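You operate a simulated robot arm through the tools that you are given. There is no shell and no other tool. Be economical: measure what you need, move in short steps, check, and stop when the job is done.

The job below is to be done with a simulated robot arm. You get a single attempt, and the scene is never put back.

JOB
Wash bearing K5 in the steel tub and leave the lid wide open.
Fine: shut the lid, press the tub's green button, wait for the green lamp; bearing into the white bench tray.

Only the result counts: the job must be done as asked and must still hold three seconds after the hand-in. Knocking over, shifting, dropping, spilling or breaking anything else fails it. Lids that push on must go on centred and level and be pressed home; caps that screw on are set level and turned clockwise until they are tight.

ROBOT AND FRAMES
A 6-joint arm with a two-finger parallel gripper, fixed in place. Base frame: the origin is at the foot of the arm, x ahead of it, y to its left, z up. Readings come in m, degrees, newtons and seconds.
With the tool pointing down near the work surface it reaches from about 0.26 to 0.66 m from the base axis. Its first joint turns from -66.0 to 66.0 degrees. Payload 2.9 kg.
The TCP is the grasp point between the finger pads, 0.03 m short of the fingertips. In the tool frame z runs along the fingers and y along their closing line. The gripper opens to 0.11 m. The fingers are 0.02 m wide and 0.01 m thick; the gripper's body (0.048 by 0.112 m) begins 0.055 m behind the TCP.
Orientation is that of the tool frame in the base frame, as a unit quaternion [w, x, y, z]. With the fingers straight down and closing along the base's y, the tool's x points along the base's -x, its y along +y and its z along -z.

CONTROLS
- The arm moves only by the tool send_rows. Its argument "series" is a list of rows, each an object (a shift or turn left out is 0, a gripper value left out holds the last) with "gripper": the closure, from 0 (fully open) to 1 (shut); "travel": the shift along the base's x, y, z in units of 150 mm (1.0 is 150 mm), a list of three; "rot": the turn, a rotation vector about the base's x, y, z in units of 45 degrees (1.0 is 45 degrees), a list of three. In form: [{"gripper": gripper, "travel": [x, y, z], "rot": [rx, ry, rz]}, ...]. A call has 1 to 10 rows; each row is the pose to reach, as a shift and turn from the pose commanded when the call began. A call with a number of a shift or a turn outside -1 to 1 is refused whole. A row lasts 0.2 s, in which the tool goes at most 0.05 m and 8.6 degrees; a call with a longer step from one row to the next is refused whole, and so is a gripper value outside its range. Where a pose cannot be reached the arm comes as near as it can. A force on the tool above 40 N (or 10 N above the force at the start of the call, whichever is more), or a blocked arm, ends the call early, and 0.2 s more pass. Each finger travels about 0.108 m/s and halts on what it meets, pressing with about 26 N; the grip force reading is that of the motor and also rises with nothing between the fingers. The clock runs only during rows and for 0.2 s after the last one: add rows that repeat a pose to give the fingers time. It gives the time, the measured TCP pose, the force on the tool (base axes), the opening and the grip force at its end, in the units of the frame above (readings bear some noise), and new pictures: "pictures" is both (left out), scene, wrist or none.
- Cameras (640 x 400 px; columns grow to the right, rows downward): "scene" is fixed at [0.0898, 0.4472, 1.3821]; the picture's right is [-0.64, -0.77, 0.00], its down [-0.50, 0.41, -0.76] and it looks along [0.59, -0.48, -0.65] (base axes); focal length 264 px, centre (320, 200). "wrist" rides on the gripper at [0.072, 0.017, -0.103] in the tool frame; the picture's right is [-0.23, 0.97, 0.00], its down [-0.76, -0.18, -0.62] and it looks along [-0.61, -0.14, 0.78] (tool axes); focal length 222 px, centre (320, 200). There is no depth. A picture from a camera that has moved, and an enlarged one, comes with that camera's place and axes in the base frame and with its lens. The place of the scene camera against the robot may be out by one fixed shift of up to 0.012 m in any direction.
- zoom(camera, box): a new picture of the part [left, top, right, bottom] of that camera's present view, enlarged. No time passes.
- sign_off(): hands the job in; it is judged then, once.

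Work in short steps. Places have to be worked out from the pictures, the camera data and where the tool is seen: move nearer, look again, correct. Check each grasp and each placing, and mend what went wrong. You have 120 turns and 170 pictures in all, those below and enlarged ones among them. Open the gripper and draw the arm clear of the work before you hand the job in, unless the task says otherwise; then end with one line.

The tools are called as a command line: name --argument value ..., lists and objects as JSON in quotes. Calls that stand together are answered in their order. send_rows: Moves the arm, as the interface text tells. Its arguments: {"type":"object","properties":{"series":{"type":"array","items":{"type":"object","properties":{"gripper":{"type":"number"},"travel":{"type":"array","items":{"type":"number"}},"rot":{"type":"array","items":{"type":"number"}}}}},"pictures":{"type":"string","enum":["both","scene","wrist","none"]}},"required":["series"]} The other tools are called the same way: zoom (camera, box) takes an enlarged picture of a part of a camera's view; sign_off () hands the job in.

At the start:

```text
clock: 0.0
tcp_pos: [0.4041, 0.2665, 1.1934]
ee_rot: [0.0, 0.0, 1.0, 0.0]
force: [0.0, -0.1, -0.4]
width: 0.1099
finger_force: 0.1
```

scene: 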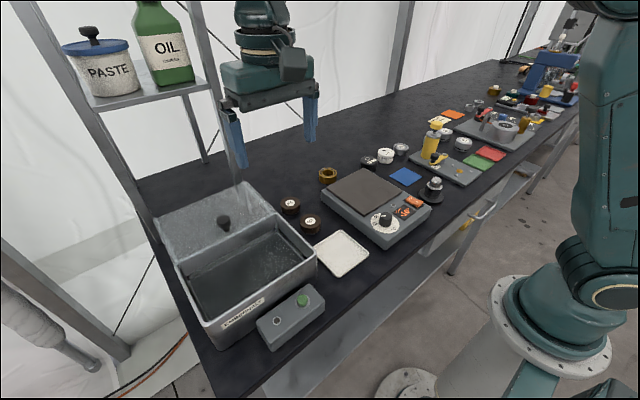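
wrist: 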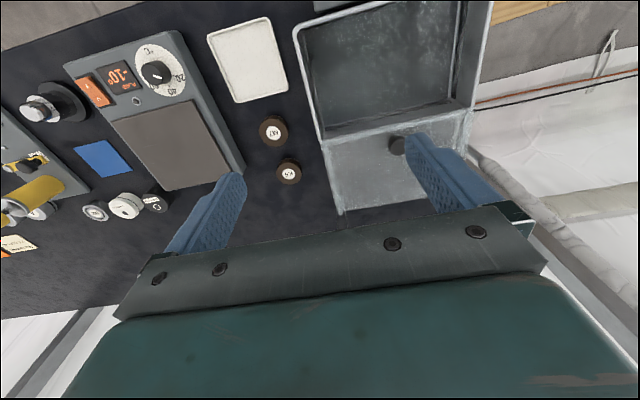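

I start by looking closer at the bearings and the tub in both cameras.

zoom --camera "scene" --box '[140, 150, 380, 360]'

zoom --camera "wrist" --box '[200, 0, 500, 220]'

```text
1.90 times, centred on (260, 255) of scene
camera zoom: at [0.0898, 0.4472, 1.3821], right [-0.64, -0.77, 0.0], down [-0.5, 0.41, -0.76], along [0.59, -0.48, -0.65], focal length 503 px, centre (434, 95)
```

zoom: 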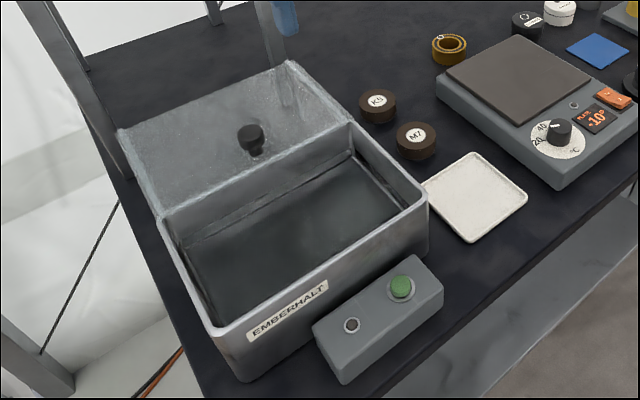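

```text
1.82 times, centred on (350, 110) of wrist
camera zoom: at [0.3294, 0.2835, 1.2962], right [0.23, 0.97, 0.0], down [0.76, -0.18, 0.62], along [0.61, -0.14, -0.78], focal length 404 px, centre (266, 364)
```

zoom: 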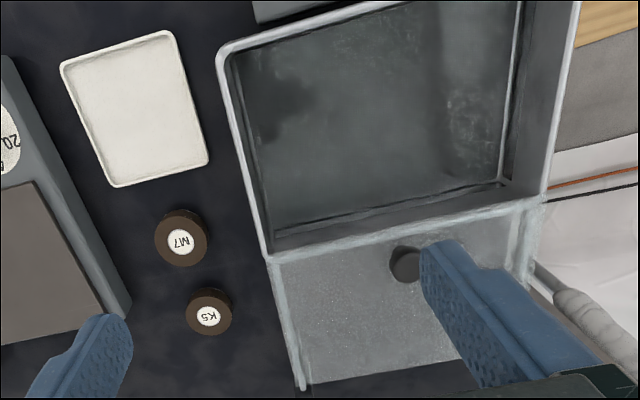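

The tub's rim seems to be at about z 0.995, over x 0.33–0.465 and y 0.26–0.46. Its lid lies flat behind it, so it probably slides, with the knob near (0.50, 0.36). K5 is near (0.558, 0.165), and I move above it for a closer look.

send_rows --series '[{"gripper": 0.2, "travel": [0.16, -0.11, -0.15]}, {"travel": [0.32, -0.22, -0.31]}, {"travel": [0.49, -0.34, -0.47]}, {"travel": [0.65, -0.45, -0.63]}, {"travel": [0.81, -0.56, -0.79]}, {"travel": [0.97, -0.677, -0.95]}, {"travel": [0.97, -0.677, -0.95]}]'

```text
clock: 1.6
tcp_pos: [0.5484, 0.1657, 1.0509]
ee_rot: [0.001, 0.0, 1.0, -0.001]
force: [-0.2, -0.5, 0.5]
width: 0.0878
finger_force: 0.0
camera wrist: at [0.4749, 0.1814, 1.1535], right [0.23, 0.97, 0.0], down [0.76, -0.18, 0.62], along [0.61, -0.14, -0.78], focal length 222 px, centre (320, 200)
```

scene: 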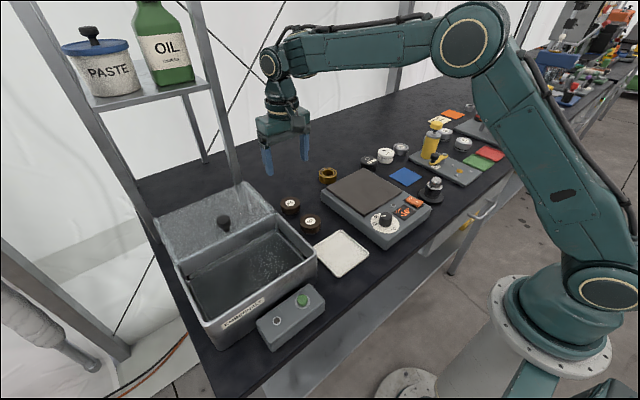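
wrist: 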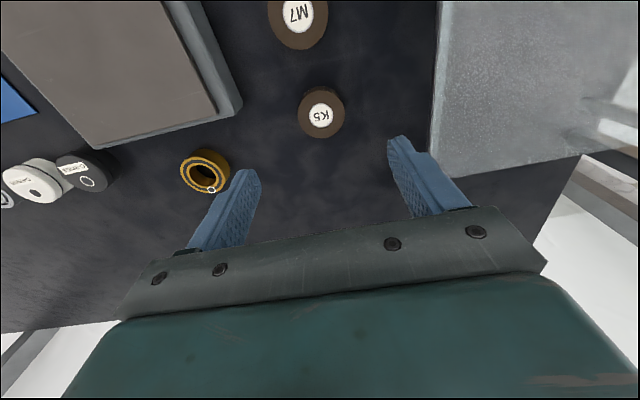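

K5 is seen at about (0.554, 0.164), and the way down beside it is clear. I go straight down to z≈0.917 and close on it.

send_rows --series '[{"travel": [0.03, -0.01, -0.25]}, {"travel": [0.03, -0.01, -0.5]}, {"travel": [0.03, -0.01, -0.75]}, {"travel": [0.03, -0.01, -0.89]}, {"travel": [0.03, -0.01, -0.89]}]'

```text
clock: 2.8
tcp_pos: [0.5517, 0.1639, 0.917]
ee_rot: [0.0, -0.001, 1.0, -0.001]
force: [0.4, -0.2, -0.4]
width: 0.0875
finger_force: 0.0
camera wrist: at [0.4792, 0.1807, 1.0197], right [0.23, 0.97, 0.0], down [0.76, -0.18, 0.62], along [0.61, -0.14, -0.78], focal length 222 px, centre (320, 200)
```

scene: 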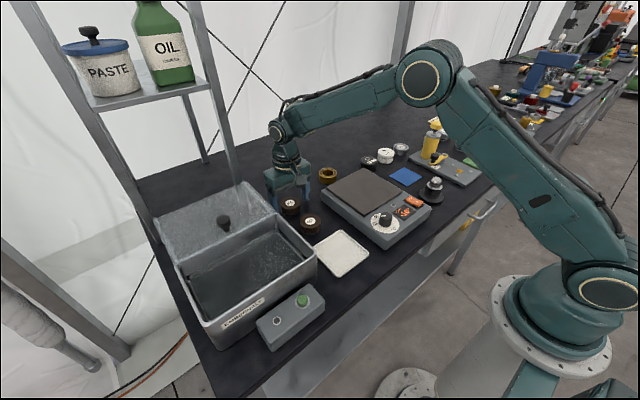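
wrist: 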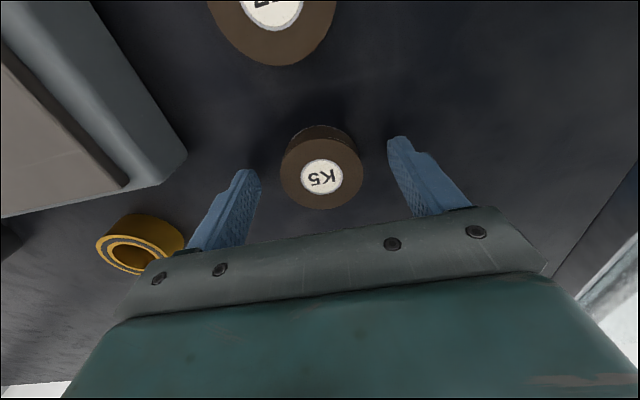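

The bearing sits centred between the fingers, so I close and check before lifting.

send_rows --series '[{"gripper": 0.6}, {"gripper": 0.8}, {"gripper": 0.8}, {"gripper": 0.8}]' --pictures "none"

send_rows --series '[{"travel": [0, 0, 0.25]}, {"travel": [0, 0, 0.5]}, {"travel": [0, 0, 0.75]}, {"travel": [0, 0, 1.0]}, {"travel": [0, 0, 1.0]}]'

```text
clock: 3.8
tcp_pos: [0.5523, 0.1651, 0.916]
ee_rot: [-0.001, 0.0, 1.0, -0.001]
force: [-0.3, -0.4, 0.3]
width: 0.0507
finger_force: 26.1
```

```text
clock: 5.0
tcp_pos: [0.5516, 0.1656, 1.0665]
ee_rot: [0.0, 0.0, 1.0, 0.0]
force: [0.1, -0.8, -2.3]
width: 0.0511
finger_force: 26.3
camera wrist: at [0.4796, 0.1805, 1.1696], right [0.23, 0.97, 0.0], down [0.76, -0.18, 0.62], along [0.61, -0.14, -0.78], focal length 222 px, centre (320, 200)
```

scene: 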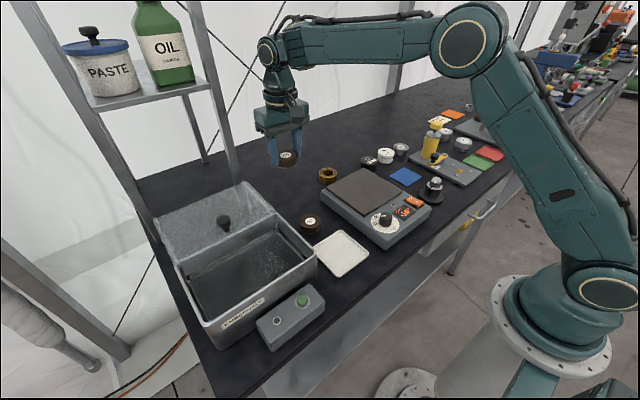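
wrist: 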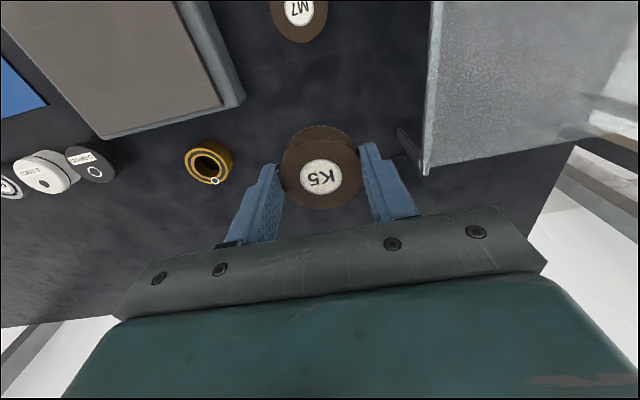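

K5 is held at 0.051 m wide. I lift a little more and carry it above the tub so I can look inside.

send_rows --series '[{"travel": [0, 0, 0.3]}, {"travel": [-0.17, 0.18, 0.4]}, {"travel": [-0.37, 0.4, 0.4]}, {"travel": [-0.57, 0.6, 0.4]}, {"travel": [-0.77, 0.8, 0.4]}, {"travel": [-0.97, 1.0, 0.4]}, {"travel": [-0.97, 1.0, 0.4]}]'

```text
clock: 6.6
tcp_pos: [0.4053, 0.3142, 1.1285]
ee_rot: [0.0, -0.001, 1.0, 0.0]
force: [0.1, 0.1, -1.2]
width: 0.0511
finger_force: 25.7
camera wrist: at [0.3327, 0.3305, 1.231], right [0.23, 0.97, 0.0], down [0.76, -0.18, 0.62], along [0.61, -0.14, -0.78], focal length 222 px, centre (320, 200)
```

scene: 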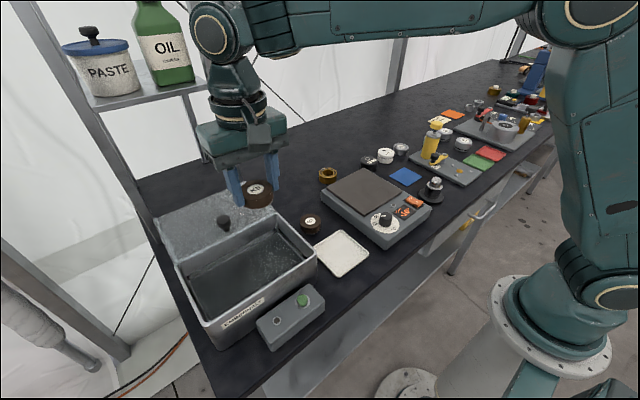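
wrist: 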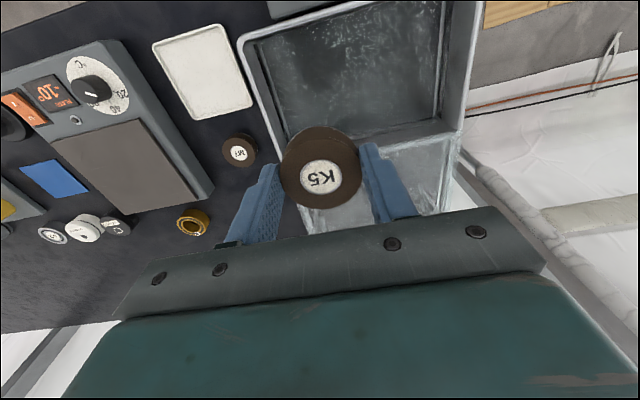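

I zoom in to judge how deep the tub floor is.

zoom --camera "scene" --box '[140, 170, 340, 360]'

zoom --camera "wrist" --box '[220, 0, 500, 220]'

```text
2.11 times, centred on (240, 265) of scene
camera zoom: at [0.0898, 0.4473, 1.3821], right [-0.64, -0.77, 0.0], down [-0.5, 0.41, -0.76], along [0.59, -0.48, -0.65], focal length 556 px, centre (488, 63)
```

zoom: 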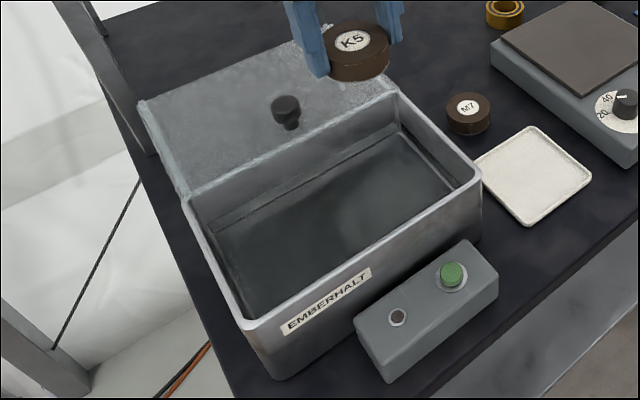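

```text
1.82 times, centred on (360, 110) of wrist
camera zoom: at [0.3327, 0.3305, 1.231], right [0.23, 0.97, 0.0], down [0.76, -0.18, 0.62], along [0.61, -0.14, -0.78], focal length 404 px, centre (247, 364)
```

zoom: 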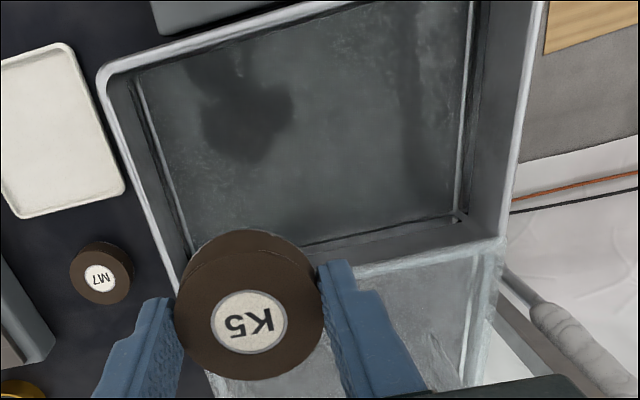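

The inner floor, or a surface at that level, lies near z 0.947. I centre over the tub and come down to just above it.

send_rows --series '[{"travel": [-0.04, 0.16, 0]}, {"travel": [-0.04, 0.31, -0.1]}, {"travel": [-0.04, 0.31, -0.35]}, {"travel": [-0.04, 0.31, -0.6]}, {"travel": [-0.04, 0.31, -0.82]}, {"travel": [-0.04, 0.31, -0.82]}]'

```text
clock: 8.0
tcp_pos: [0.3996, 0.3613, 1.0031]
ee_rot: [-0.001, -0.001, 1.0, 0.0]
force: [-0.5, 0.3, -2.4]
width: 0.0509
finger_force: 25.8
camera wrist: at [0.3274, 0.3779, 1.1064], right [0.23, 0.97, 0.0], down [0.76, -0.18, 0.62], along [0.61, -0.14, -0.78], focal length 222 px, centre (320, 200)
```

scene: 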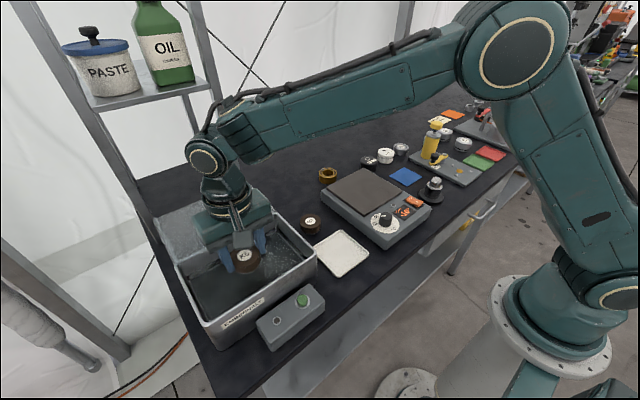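
wrist: 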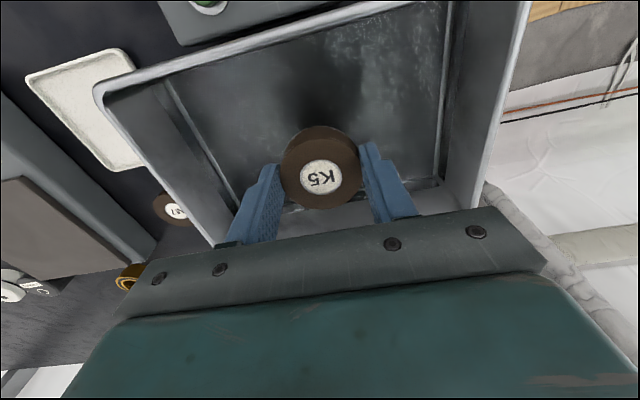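

It sits centred, and the shadow shows the floor is a bit lower. I creep down 3 mm per row and watch the force.

send_rows --series '[{"travel": [0, 0, -0.03]}, {"travel": [0, 0, -0.06]}, {"travel": [0, 0, -0.08]}, {"travel": [0, 0, -0.1]}, {"travel": [0, 0, -0.12]}, {"travel": [0, 0, -0.14]}, {"travel": [0, 0, -0.16]}]'

```text
clock: 9.6
tcp_pos: [0.401, 0.3612, 0.9801]
ee_rot: [0.001, -0.001, 1.0, 0.0]
force: [-0.5, -0.4, -1.5]
width: 0.0508
finger_force: 26.0
camera wrist: at [0.3279, 0.3768, 1.083], right [0.23, 0.97, 0.0], down [0.76, -0.18, 0.62], along [0.61, -0.14, -0.78], focal length 222 px, centre (320, 200)
```

scene: 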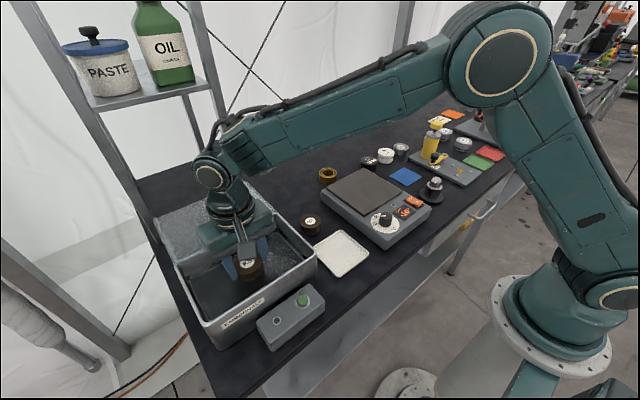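
wrist: 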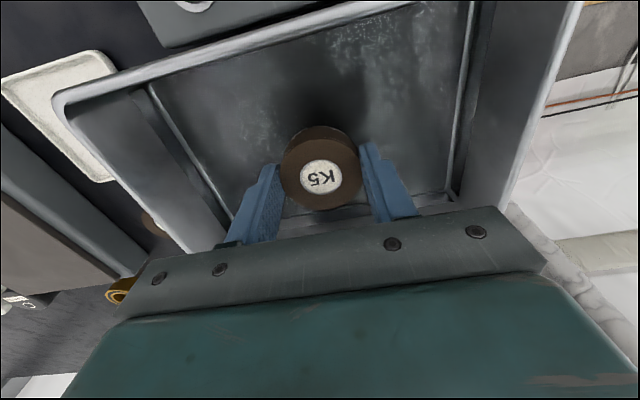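

No contact yet, so I keep going down.

send_rows --series '[{"travel": [0, 0, -0.03]}, {"travel": [0, 0, -0.06]}, {"travel": [0, 0, -0.09]}, {"travel": [0, 0, -0.12]}, {"travel": [0, 0, -0.15]}, {"travel": [0, 0, -0.18]}, {"travel": [0, 0, -0.21]}, {"travel": [0, 0, -0.24]}]'

```text
clock: 11.4
tcp_pos: [0.4006, 0.3605, 0.9464]
ee_rot: [0.001, 0.0, 1.0, 0.001]
force: [-6.3, -5.6, 21.2]
width: 0.0513
finger_force: 26.0
camera wrist: at [0.3277, 0.377, 1.0496], right [0.23, 0.97, 0.0], down [0.76, -0.18, 0.62], along [0.61, -0.14, -0.78], focal length 222 px, centre (320, 200)
```

scene: 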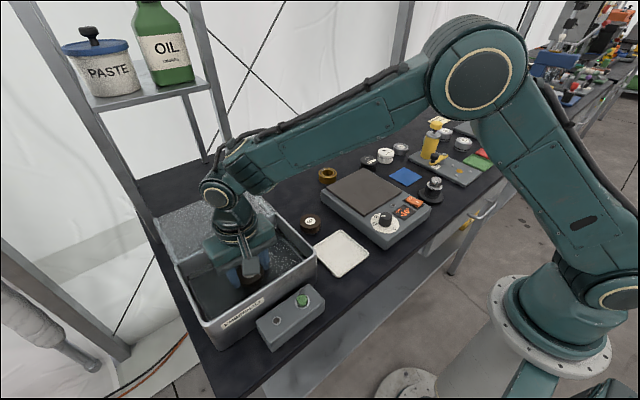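
wrist: 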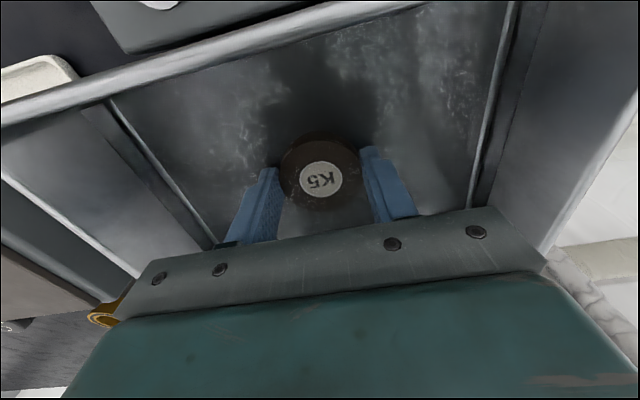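

There is contact at TCP z 0.946, so the bearing is on the floor under clear liquid. I ease off about 1 mm, open moderately, and rise.

send_rows --series '[{"travel": [0, 0, 0.005], "gripper": 0.8}, {"travel": [0, 0, 0.005], "gripper": 0.5}, {"travel": [0, 0, 0.005], "gripper": 0.25}, {"travel": [0, 0, 0.005], "gripper": 0.25}, {"travel": [0, 0, 0.005], "gripper": 0.25}]' --pictures "wrist"

```text
clock: 12.6
tcp_pos: [0.4006, 0.3623, 0.9439]
ee_rot: [0.0, 0.0, 1.0, 0.0]
force: [0.8, 0.1, -0.5]
width: 0.0825
finger_force: 0.1
camera wrist: at [0.3279, 0.3771, 1.0479], right [0.23, 0.97, 0.0], down [0.76, -0.18, 0.62], along [0.61, -0.14, -0.78], focal length 222 px, centre (320, 200)
```

wrist: 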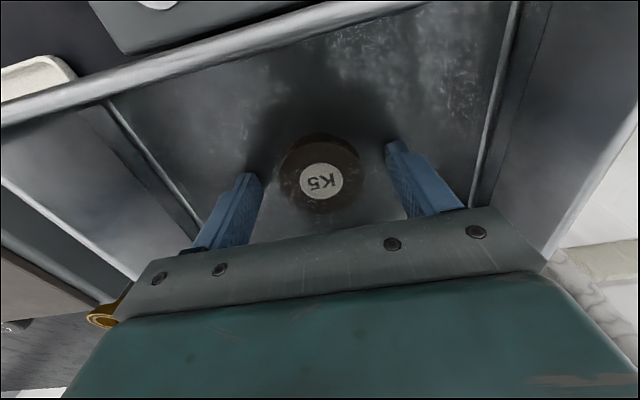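

It released cleanly. I rise well above the tub and look at the lid.

send_rows --series '[{"travel": [0, 0, 0.2]}, {"travel": [0, 0, 0.5]}, {"travel": [0, 0, 0.75]}, {"travel": [0, 0, 1.0]}, {"travel": [0, 0, 1.0]}]' --pictures "none"

send_rows --series '[{"travel": [0, 0, 0.3]}, {"travel": [0, 0, 0.5]}, {"travel": [0, 0, 0.5]}]'

```text
clock: 13.8
tcp_pos: [0.4011, 0.3621, 1.0964]
ee_rot: [0.0, 0.0, 1.0, 0.0]
force: [0.2, 0.4, 0.5]
width: 0.0824
finger_force: 0.1
```

```text
clock: 14.6
tcp_pos: [0.4022, 0.3615, 1.1703]
ee_rot: [0.0, 0.001, 1.0, 0.0]
force: [0.2, 0.0, 0.1]
width: 0.0826
finger_force: 0.1
camera wrist: at [0.328, 0.3774, 1.273], right [0.23, 0.97, 0.0], down [0.76, -0.18, 0.62], along [0.61, -0.14, -0.78], focal length 222 px, centre (320, 200)
```

scene: 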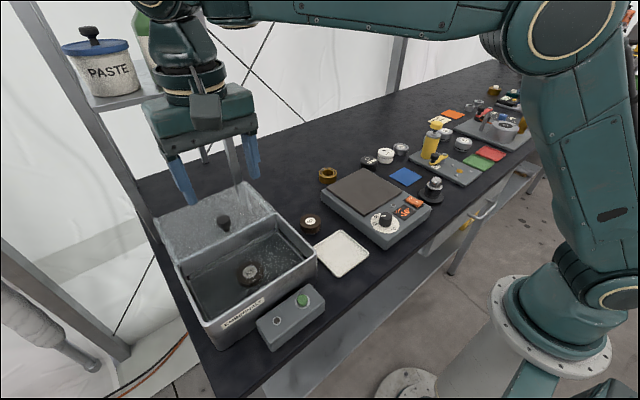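
wrist: 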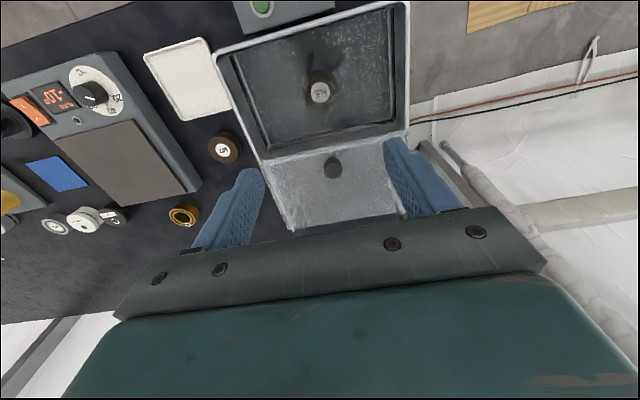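

zoom --camera "scene" --box '[140, 170, 300, 270]'

zoom --camera "wrist" --box '[240, 110, 440, 235]'

```text
4.00 times, centred on (220, 220) of scene
camera zoom: at [0.0898, 0.4472, 1.3821], right [-0.64, -0.77, 0.0], down [-0.5, 0.41, -0.76], along [0.59, -0.48, -0.65], focal length 1057 px, centre (720, 120)
```

zoom: 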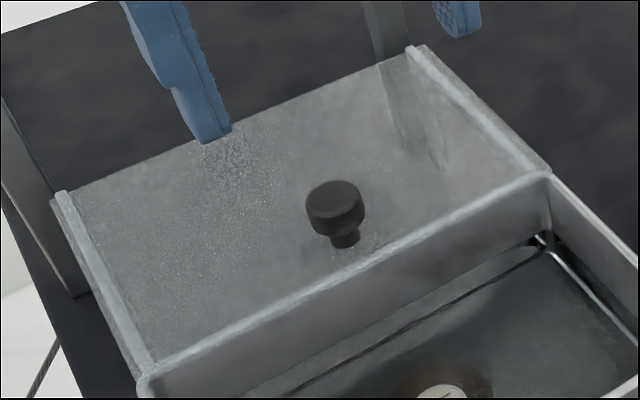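

```text
3.20 times, centred on (340, 172) of wrist
camera zoom: at [0.328, 0.3774, 1.273], right [0.23, 0.97, 0.0], down [0.76, -0.18, 0.62], along [0.61, -0.14, -0.78], focal length 711 px, centre (256, 288)
```

zoom: 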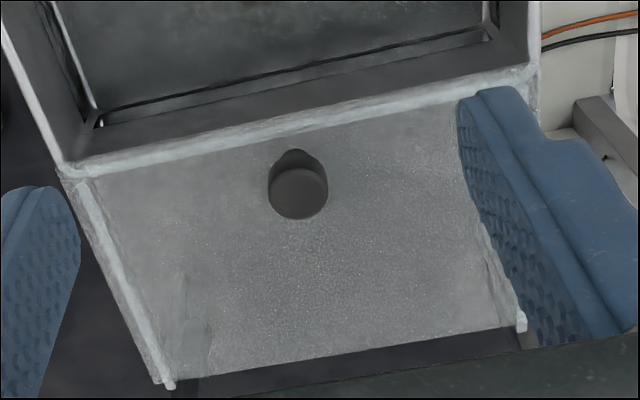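

The lid is a clear plate running in side rails, with a knob at about (0.48, 0.362) and its top near z 1.03. I move above the knob and look again.

send_rows --series '[{"travel": [0.26, 0, -0.15]}, {"travel": [0.52, 0, -0.35]}, {"travel": [0.52, 0, -0.45]}, {"travel": [0.52, 0, -0.45]}]'

```text
clock: 15.6
tcp_pos: [0.4809, 0.3621, 1.1024]
ee_rot: [0.0, 0.001, 1.0, 0.001]
force: [-0.1, -0.3, 0.2]
width: 0.0823
finger_force: 0.0
camera wrist: at [0.4065, 0.3771, 1.2059], right [0.23, 0.97, 0.0], down [0.76, -0.18, 0.62], along [0.61, -0.14, -0.78], focal length 222 px, centre (320, 200)
```

scene: 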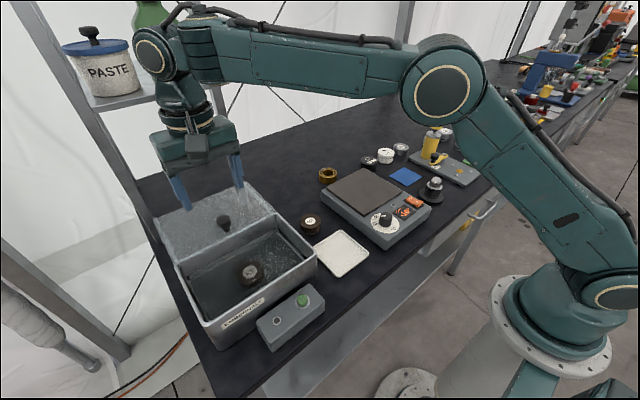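
wrist: 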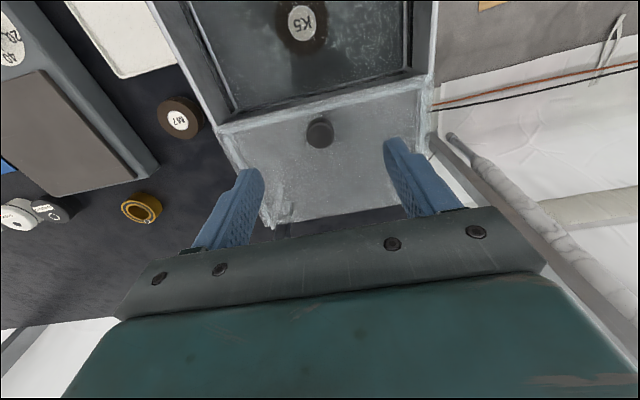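

The knob is directly below the grasp point. I go down to z 1.037 and close on it.

send_rows --series '[{"travel": [0, 0, -0.2]}, {"travel": [0, 0, -0.36]}, {"travel": [0, 0, -0.43]}, {"travel": [0, 0, -0.43], "gripper": 0.6}, {"travel": [0, 0, -0.43], "gripper": 0.95}, {"travel": [0, 0, -0.43], "gripper": 0.95}, {"travel": [0, 0, -0.43], "gripper": 0.95}]'

```text
clock: 17.2
tcp_pos: [0.4787, 0.3605, 1.038]
ee_rot: [-0.002, 0.002, 1.0, -0.001]
force: [-0.7, -6.6, -1.7]
width: 0.0253
finger_force: 45.3
camera wrist: at [0.4057, 0.3763, 1.1411], right [0.23, 0.97, 0.0], down [0.76, -0.18, 0.62], along [0.61, -0.14, -0.78], focal length 222 px, centre (320, 200)
```

scene: 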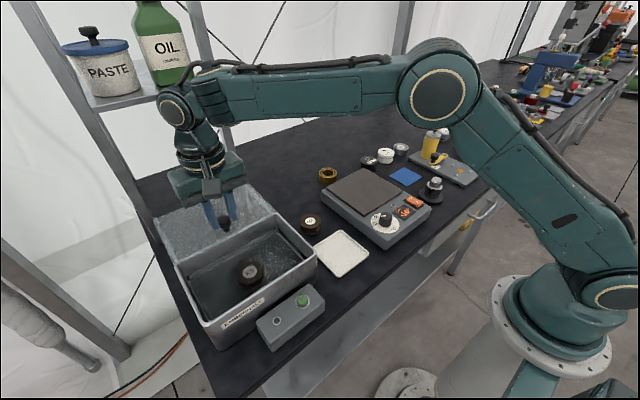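
wrist: 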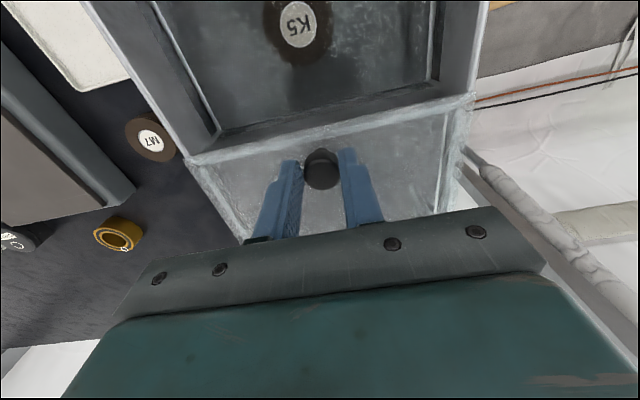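

The knob is gripped (0.025 m). I test-slide the lid 40 mm toward −x.

send_rows --series '[{"travel": [-0.07, 0.01, 0]}, {"travel": [-0.14, 0.01, 0]}, {"travel": [-0.2, 0.01, 0]}, {"travel": [-0.27, 0.01, 0]}]'

```text
clock: 18.2
tcp_pos: [0.438, 0.3602, 1.0389]
ee_rot: [-0.001, 0.002, 1.0, -0.001]
force: [-0.2, -25.8, 2.4]
width: 0.0256
finger_force: 44.8
camera wrist: at [0.3657, 0.3768, 1.1412], right [0.23, 0.97, 0.0], down [0.76, -0.18, 0.62], along [0.6, -0.15, -0.78], focal length 222 px, centre (320, 200)
```

scene: 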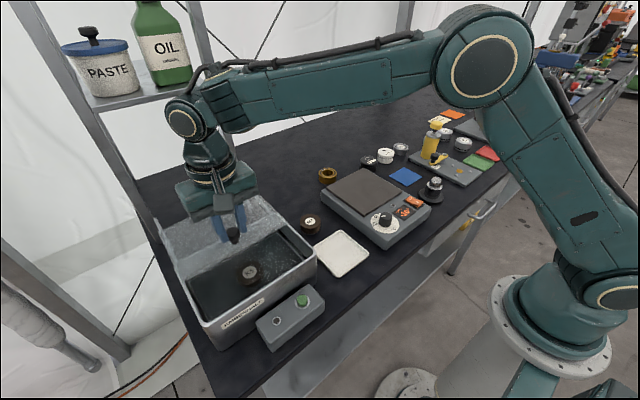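
wrist: 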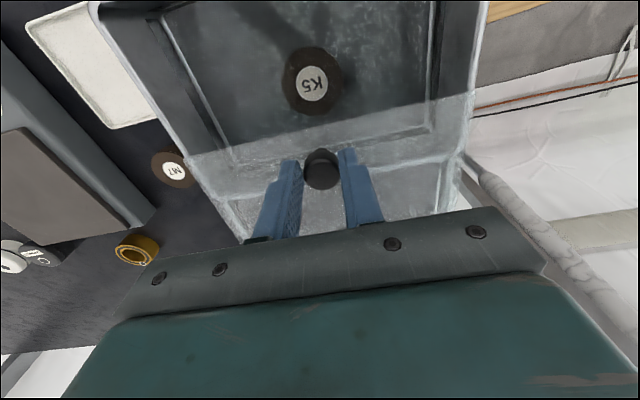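

The lid slides well. The side force rose because of my small +y offset, so I take that out and keep sliding.

send_rows --series '[{"travel": [-0.02, -0.013, 0]}, {"travel": [-0.1, -0.013, 0]}, {"travel": [-0.2, -0.013, 0]}, {"travel": [-0.3, -0.013, 0]}, {"travel": [-0.4, -0.013, 0]}, {"travel": [-0.5, -0.013, 0]}]'

```text
clock: 19.6
tcp_pos: [0.3641, 0.3605, 1.0377]
ee_rot: [0.0, 0.0, 1.0, 0.0]
force: [1.0, -11.3, 2.9]
width: 0.0253
finger_force: 44.8
camera wrist: at [0.2901, 0.3762, 1.1411], right [0.23, 0.97, 0.0], down [0.76, -0.18, 0.62], along [0.61, -0.14, -0.78], focal length 222 px, centre (320, 200)
```

scene: 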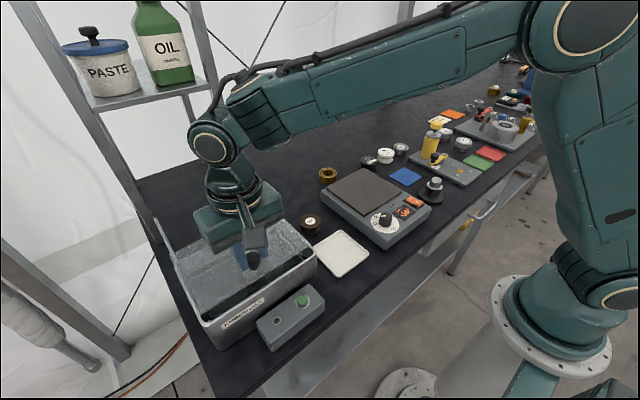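
wrist: 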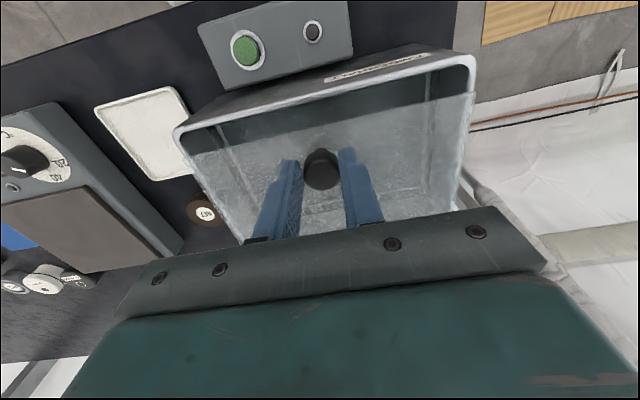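

It is nearly shut, so I go on slowly until the end stop pushes back.

send_rows --series '[{"travel": [-0.03, -0.003, 0]}, {"travel": [-0.06, -0.003, 0]}, {"travel": [-0.09, -0.003, 0]}, {"travel": [-0.12, -0.003, 0]}, {"travel": [-0.15, -0.003, 0]}, {"travel": [-0.18, -0.003, 0]}, {"travel": [-0.2, -0.003, 0]}]'

```text
clock: 21.2
tcp_pos: [0.331, 0.3594, 1.0385]
ee_rot: [-0.002, -0.003, 1.0, -0.001]
force: [0.7, 0.0, 0.0]
width: 0.0055
finger_force: 0.2
camera wrist: at [0.2582, 0.3765, 1.1415], right [0.22, 0.98, 0.0], down [0.76, -0.17, 0.62], along [0.6, -0.14, -0.78], focal length 222 px, centre (320, 200)
```

scene: 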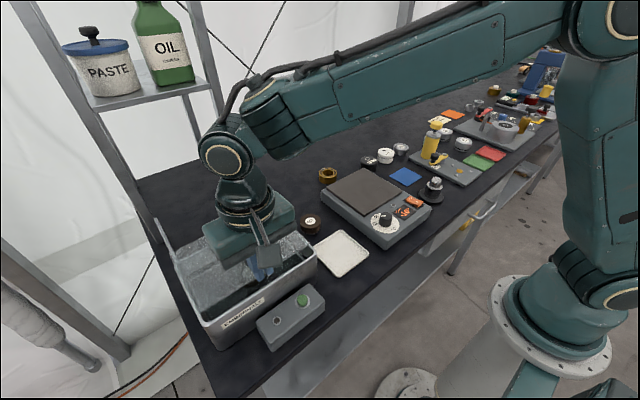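
wrist: 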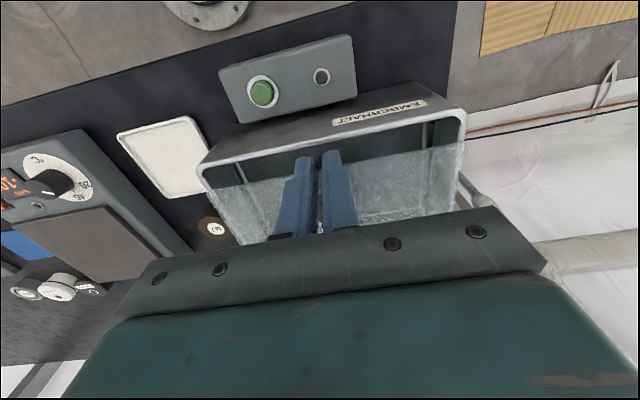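

The fingers slipped off the knob near the end, so the lid has stopped or hit its end. I rise and look.

send_rows --series '[{"travel": [0, 0, 0.3]}, {"travel": [0, 0, 0.6], "gripper": 0.4}, {"travel": [0, 0, 0.9], "gripper": 0.4}, {"travel": [0, 0, 0.9], "gripper": 0.4}]'

zoom --camera "scene" --box '[160, 180, 340, 350]'

zoom --camera "wrist" --box '[180, 20, 480, 220]'

```text
clock: 22.2
tcp_pos: [0.3329, 0.3589, 1.1744]
ee_rot: [0.0, 0.0, 1.0, 0.0]
force: [-0.3, 0.9, -1.2]
width: 0.066
finger_force: 0.1
camera wrist: at [0.2601, 0.376, 1.2772], right [0.23, 0.97, 0.0], down [0.76, -0.18, 0.62], along [0.61, -0.14, -0.78], focal length 222 px, centre (320, 200)
```

scene: 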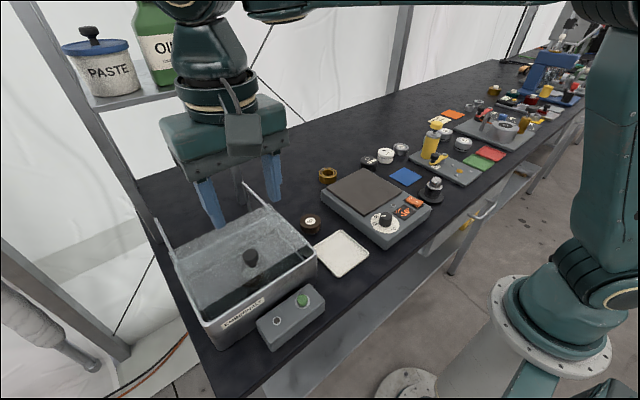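
wrist: 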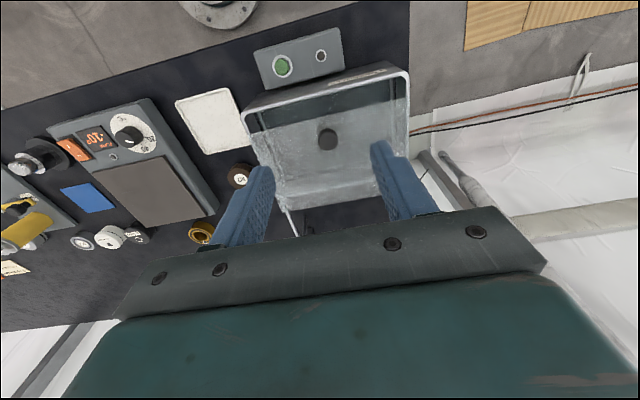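

```text
2.35 times, centred on (250, 265) of scene
camera zoom: at [0.0898, 0.4472, 1.3821], right [-0.64, -0.77, 0.0], down [-0.5, 0.41, -0.76], along [0.59, -0.48, -0.65], focal length 622 px, centre (485, 47)
```

zoom: 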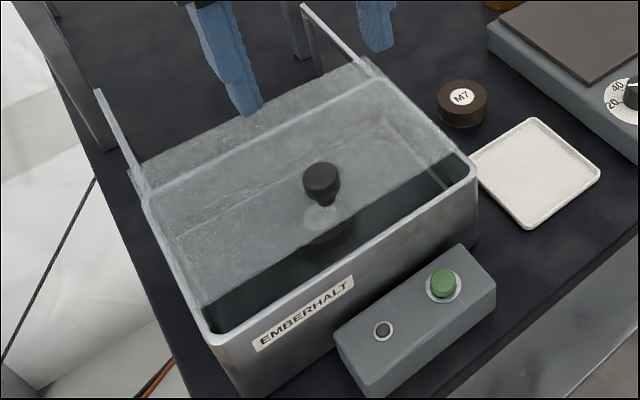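

```text
2.00 times, centred on (330, 120) of wrist
camera zoom: at [0.2601, 0.376, 1.2772], right [0.23, 0.97, 0.0], down [0.76, -0.18, 0.62], along [0.61, -0.14, -0.78], focal length 444 px, centre (300, 360)
```

zoom: 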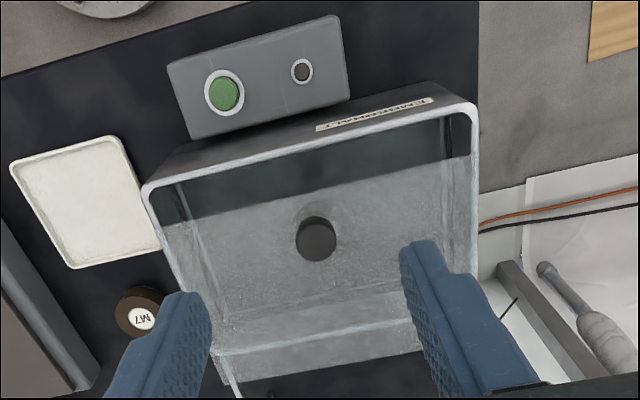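

The knob is now at x≈0.368 and the lid is about 20–25 mm short of shut. I push it the rest of the way from behind the knob with closed fingers, watching the force.

send_rows --series '[{"travel": [0.2, 0.01, 0], "gripper": 1.0}, {"travel": [0.46, 0.01, 0]}, {"travel": [0.46, 0.01, -0.3]}, {"travel": [0.46, 0.01, -0.6]}, {"travel": [0.46, 0.01, -0.82]}, {"travel": [0.46, 0.01, -0.91]}, {"travel": [0.46, 0.01, -0.91]}]'

```text
clock: 23.8
tcp_pos: [0.4032, 0.3607, 1.0362]
ee_rot: [0.0, 0.0, 1.0, 0.0]
force: [0.2, -0.6, 0.1]
width: 0.0001
finger_force: 26.1
camera wrist: at [0.3296, 0.3766, 1.1393], right [0.23, 0.97, 0.0], down [0.76, -0.18, 0.62], along [0.61, -0.14, -0.78], focal length 222 px, centre (320, 200)
```

scene: 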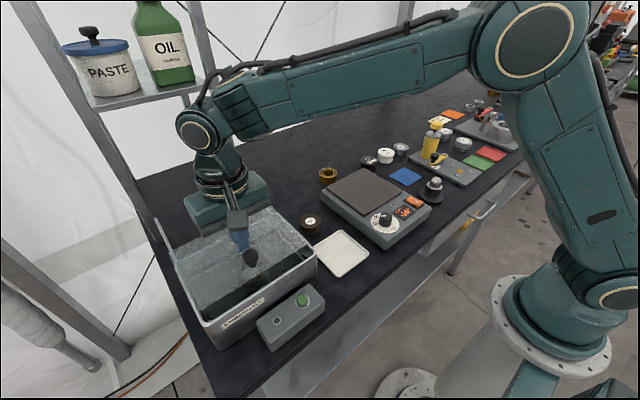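
wrist: 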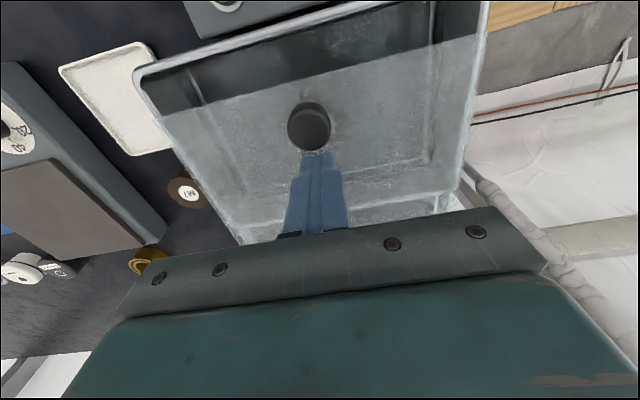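

The fingers are behind the knob and in line with it. I push −x slowly.

send_rows --series '[{"travel": [-0.05, 0.005, 0]}, {"travel": [-0.09, 0.005, 0]}, {"travel": [-0.12, 0.005, 0]}, {"travel": [-0.15, 0.005, 0]}, {"travel": [-0.18, 0.005, 0]}, {"travel": [-0.21, 0.005, 0]}, {"travel": [-0.24, 0.005, 0]}, {"travel": [-0.27, 0.005, 0]}, {"travel": [-0.3, 0.005, 0]}]'

```text
clock: 25.5
tcp_pos: [0.3728, 0.3631, 1.0373]
ee_rot: [0.008, 0.007, 1.0, 0.004]
force: [8.1, 0.1, -2.9]
width: 0.0002
finger_force: 26.1
stopped in row 8: the force on the tool passed its limit (the readings are from after the stop); the commanded pose is now the measured one
camera wrist: at [0.2978, 0.3781, 1.1396], right [0.24, 0.97, 0.01], down [0.75, -0.2, 0.63], along [0.62, -0.14, -0.77], focal length 222 px, centre (320, 200)
```

scene: 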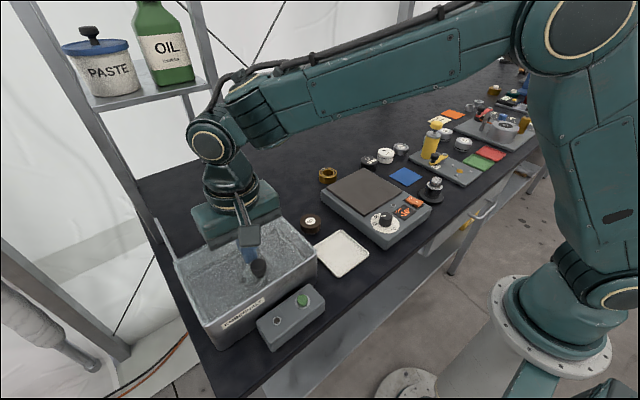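
wrist: 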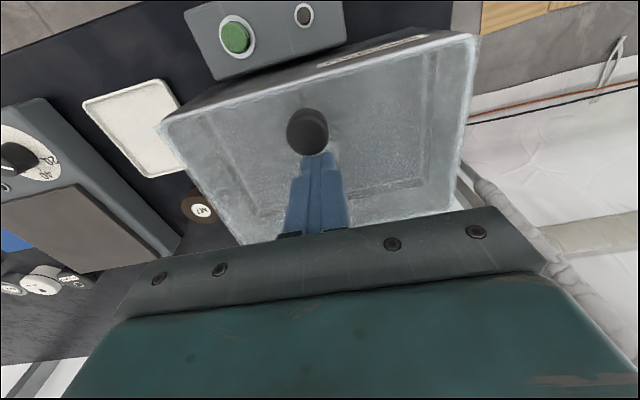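

The lid now reaches the front rim and meets a stop. I back off, rise, level the tool, and inspect it.

send_rows --series '[{"travel": [0.05, 0, 0], "rot": [-0.01, 0.02, 0.018]}, {"travel": [0.05, 0, 0.3], "rot": [-0.01, 0.02, 0.018]}, {"travel": [0.05, 0, 0.6], "rot": [-0.01, 0.02, 0.018]}, {"travel": [0.0, 0, 0.9], "rot": [-0.01, 0.02, 0.018]}, {"travel": [0.0, 0, 0.9], "rot": [-0.01, 0.02, 0.018]}]' --pictures "wrist"

zoom --camera "scene" --box '[160, 180, 340, 350]'

zoom --camera "wrist" --box '[180, 20, 480, 220]'

```text
clock: 26.7
tcp_pos: [0.3706, 0.3602, 1.1743]
ee_rot: [-0.001, -0.001, 1.0, 0.0]
force: [0.1, 0.0, -0.1]
width: 0.0
finger_force: 26.1
camera wrist: at [0.2975, 0.3779, 1.2762], right [0.23, 0.97, 0.0], down [0.76, -0.18, 0.62], along [0.61, -0.14, -0.78], focal length 222 px, centre (320, 200)
```

wrist: 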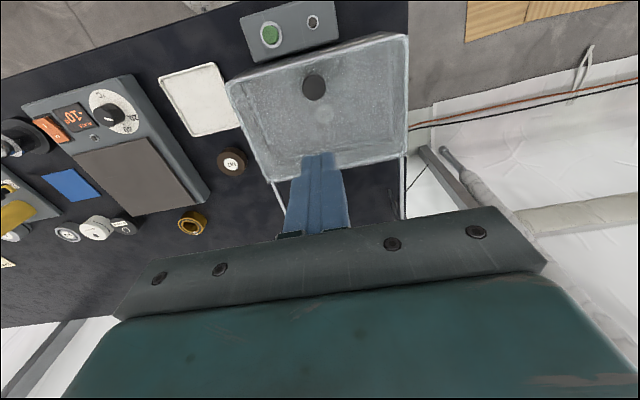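

```text
2.35 times, centred on (250, 265) of scene
camera zoom: at [0.0898, 0.4472, 1.3821], right [-0.64, -0.77, 0.0], down [-0.5, 0.41, -0.76], along [0.59, -0.48, -0.65], focal length 622 px, centre (485, 47)
```

zoom: 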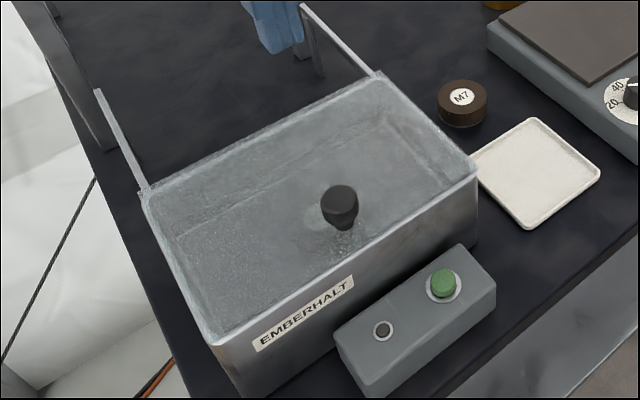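

```text
2.00 times, centred on (330, 120) of wrist
camera zoom: at [0.2975, 0.3779, 1.2762], right [0.23, 0.97, 0.0], down [0.76, -0.18, 0.62], along [0.61, -0.14, -0.78], focal length 444 px, centre (300, 360)
```

zoom: 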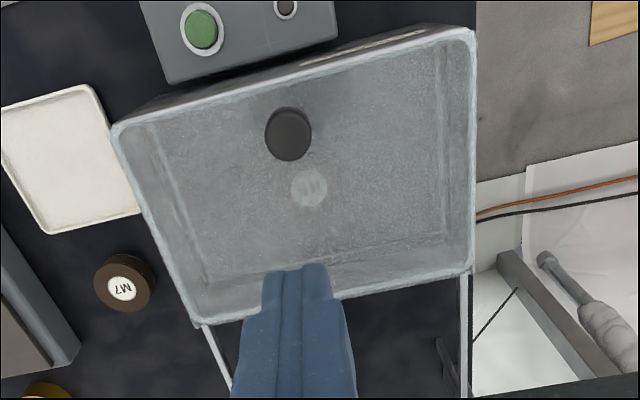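

The lid is fully shut with the knob at about (0.347, 0.361). The green button is near (0.295, 0.321) with its top at roughly z 0.95, and I move above it with closed fingers.

send_rows --series '[{"travel": [-0.25, -0.13, 0]}, {"travel": [-0.51, -0.267, -0.1]}, {"travel": [-0.51, -0.267, -0.4]}, {"travel": [-0.51, -0.267, -0.7]}, {"travel": [-0.51, -0.267, -0.96]}, {"travel": [-0.51, -0.267, -0.96]}]'

zoom --camera "scene" --box '[220, 220, 360, 360]'

```text
clock: 28.1
tcp_pos: [0.2959, 0.3192, 1.0285]
ee_rot: [-0.001, 0.0, 1.0, 0.0]
force: [0.6, -0.3, 0.4]
width: 0.0002
finger_force: 25.4
camera wrist: at [0.2218, 0.3362, 1.1321], right [0.23, 0.97, 0.0], down [0.76, -0.18, 0.62], along [0.61, -0.14, -0.78], focal length 222 px, centre (320, 200)
```

scene: 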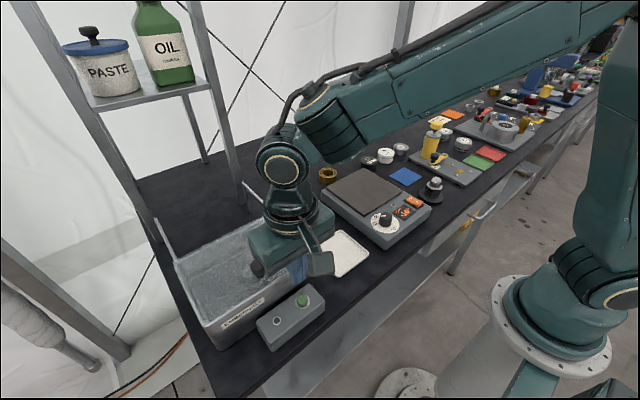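
wrist: 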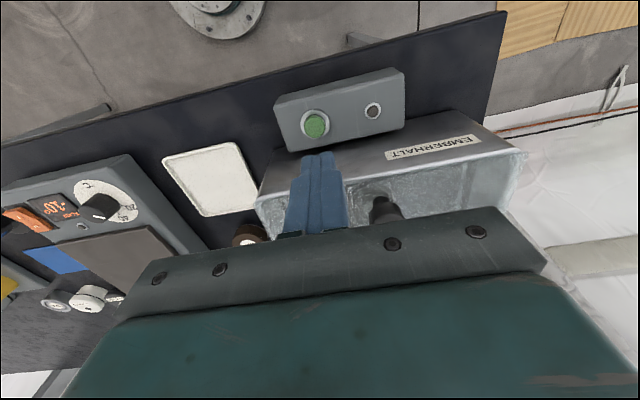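

```text
2.86 times, centred on (290, 290) of scene
camera zoom: at [0.0898, 0.4472, 1.3821], right [-0.64, -0.77, 0.0], down [-0.5, 0.41, -0.76], along [0.59, -0.48, -0.65], focal length 755 px, centre (406, -57)
```

zoom: 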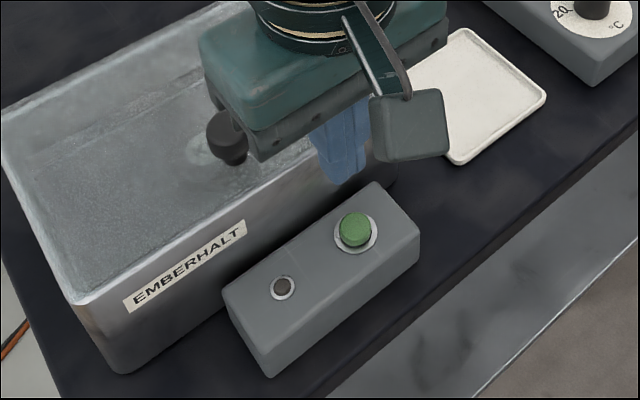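

From two wrist views the button top is at about (0.294, 0.3165, 0.93). I line up and come down just short of it.

send_rows --series '[{"travel": [-0.015, -0.02, -0.1]}, {"travel": [-0.015, -0.02, -0.25]}, {"travel": [-0.015, -0.02, -0.4]}, {"travel": [-0.015, -0.02, -0.4]}]'

zoom --camera "scene" --box '[220, 220, 360, 360]'

```text
clock: 29.1
tcp_pos: [0.2926, 0.3173, 0.9683]
ee_rot: [-0.001, 0.0, 1.0, 0.0]
force: [0.2, 0.0, 0.0]
width: 0.0001
finger_force: 26.5
camera wrist: at [0.2197, 0.3339, 1.0713], right [0.23, 0.97, 0.0], down [0.76, -0.18, 0.62], along [0.61, -0.14, -0.78], focal length 222 px, centre (320, 200)
```

scene: 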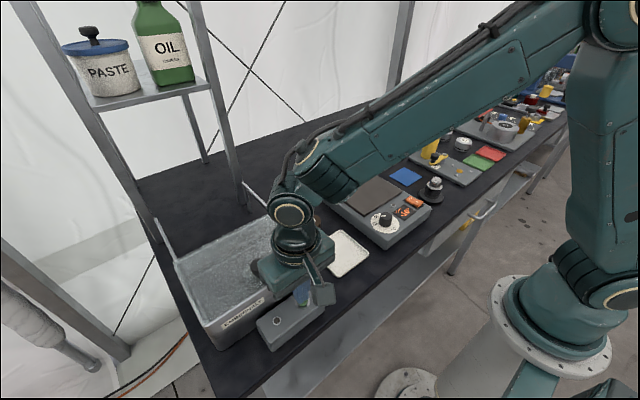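
wrist: 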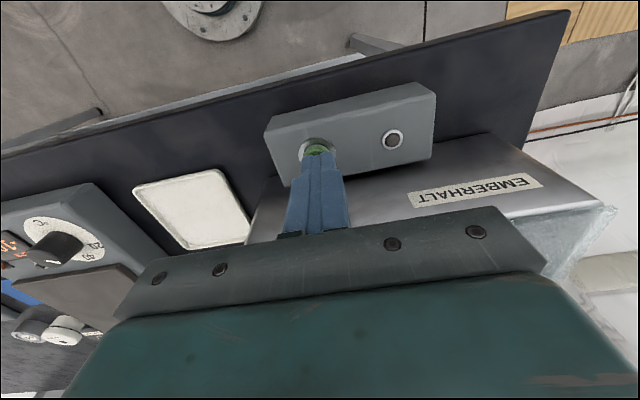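

```text
2.86 times, centred on (290, 290) of scene
camera zoom: at [0.0898, 0.4472, 1.3821], right [-0.64, -0.77, 0.0], down [-0.5, 0.41, -0.76], along [0.59, -0.48, -0.65], focal length 755 px, centre (406, -57)
```

zoom: 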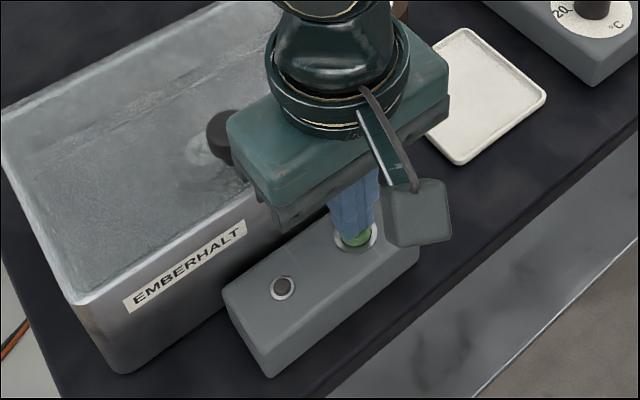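

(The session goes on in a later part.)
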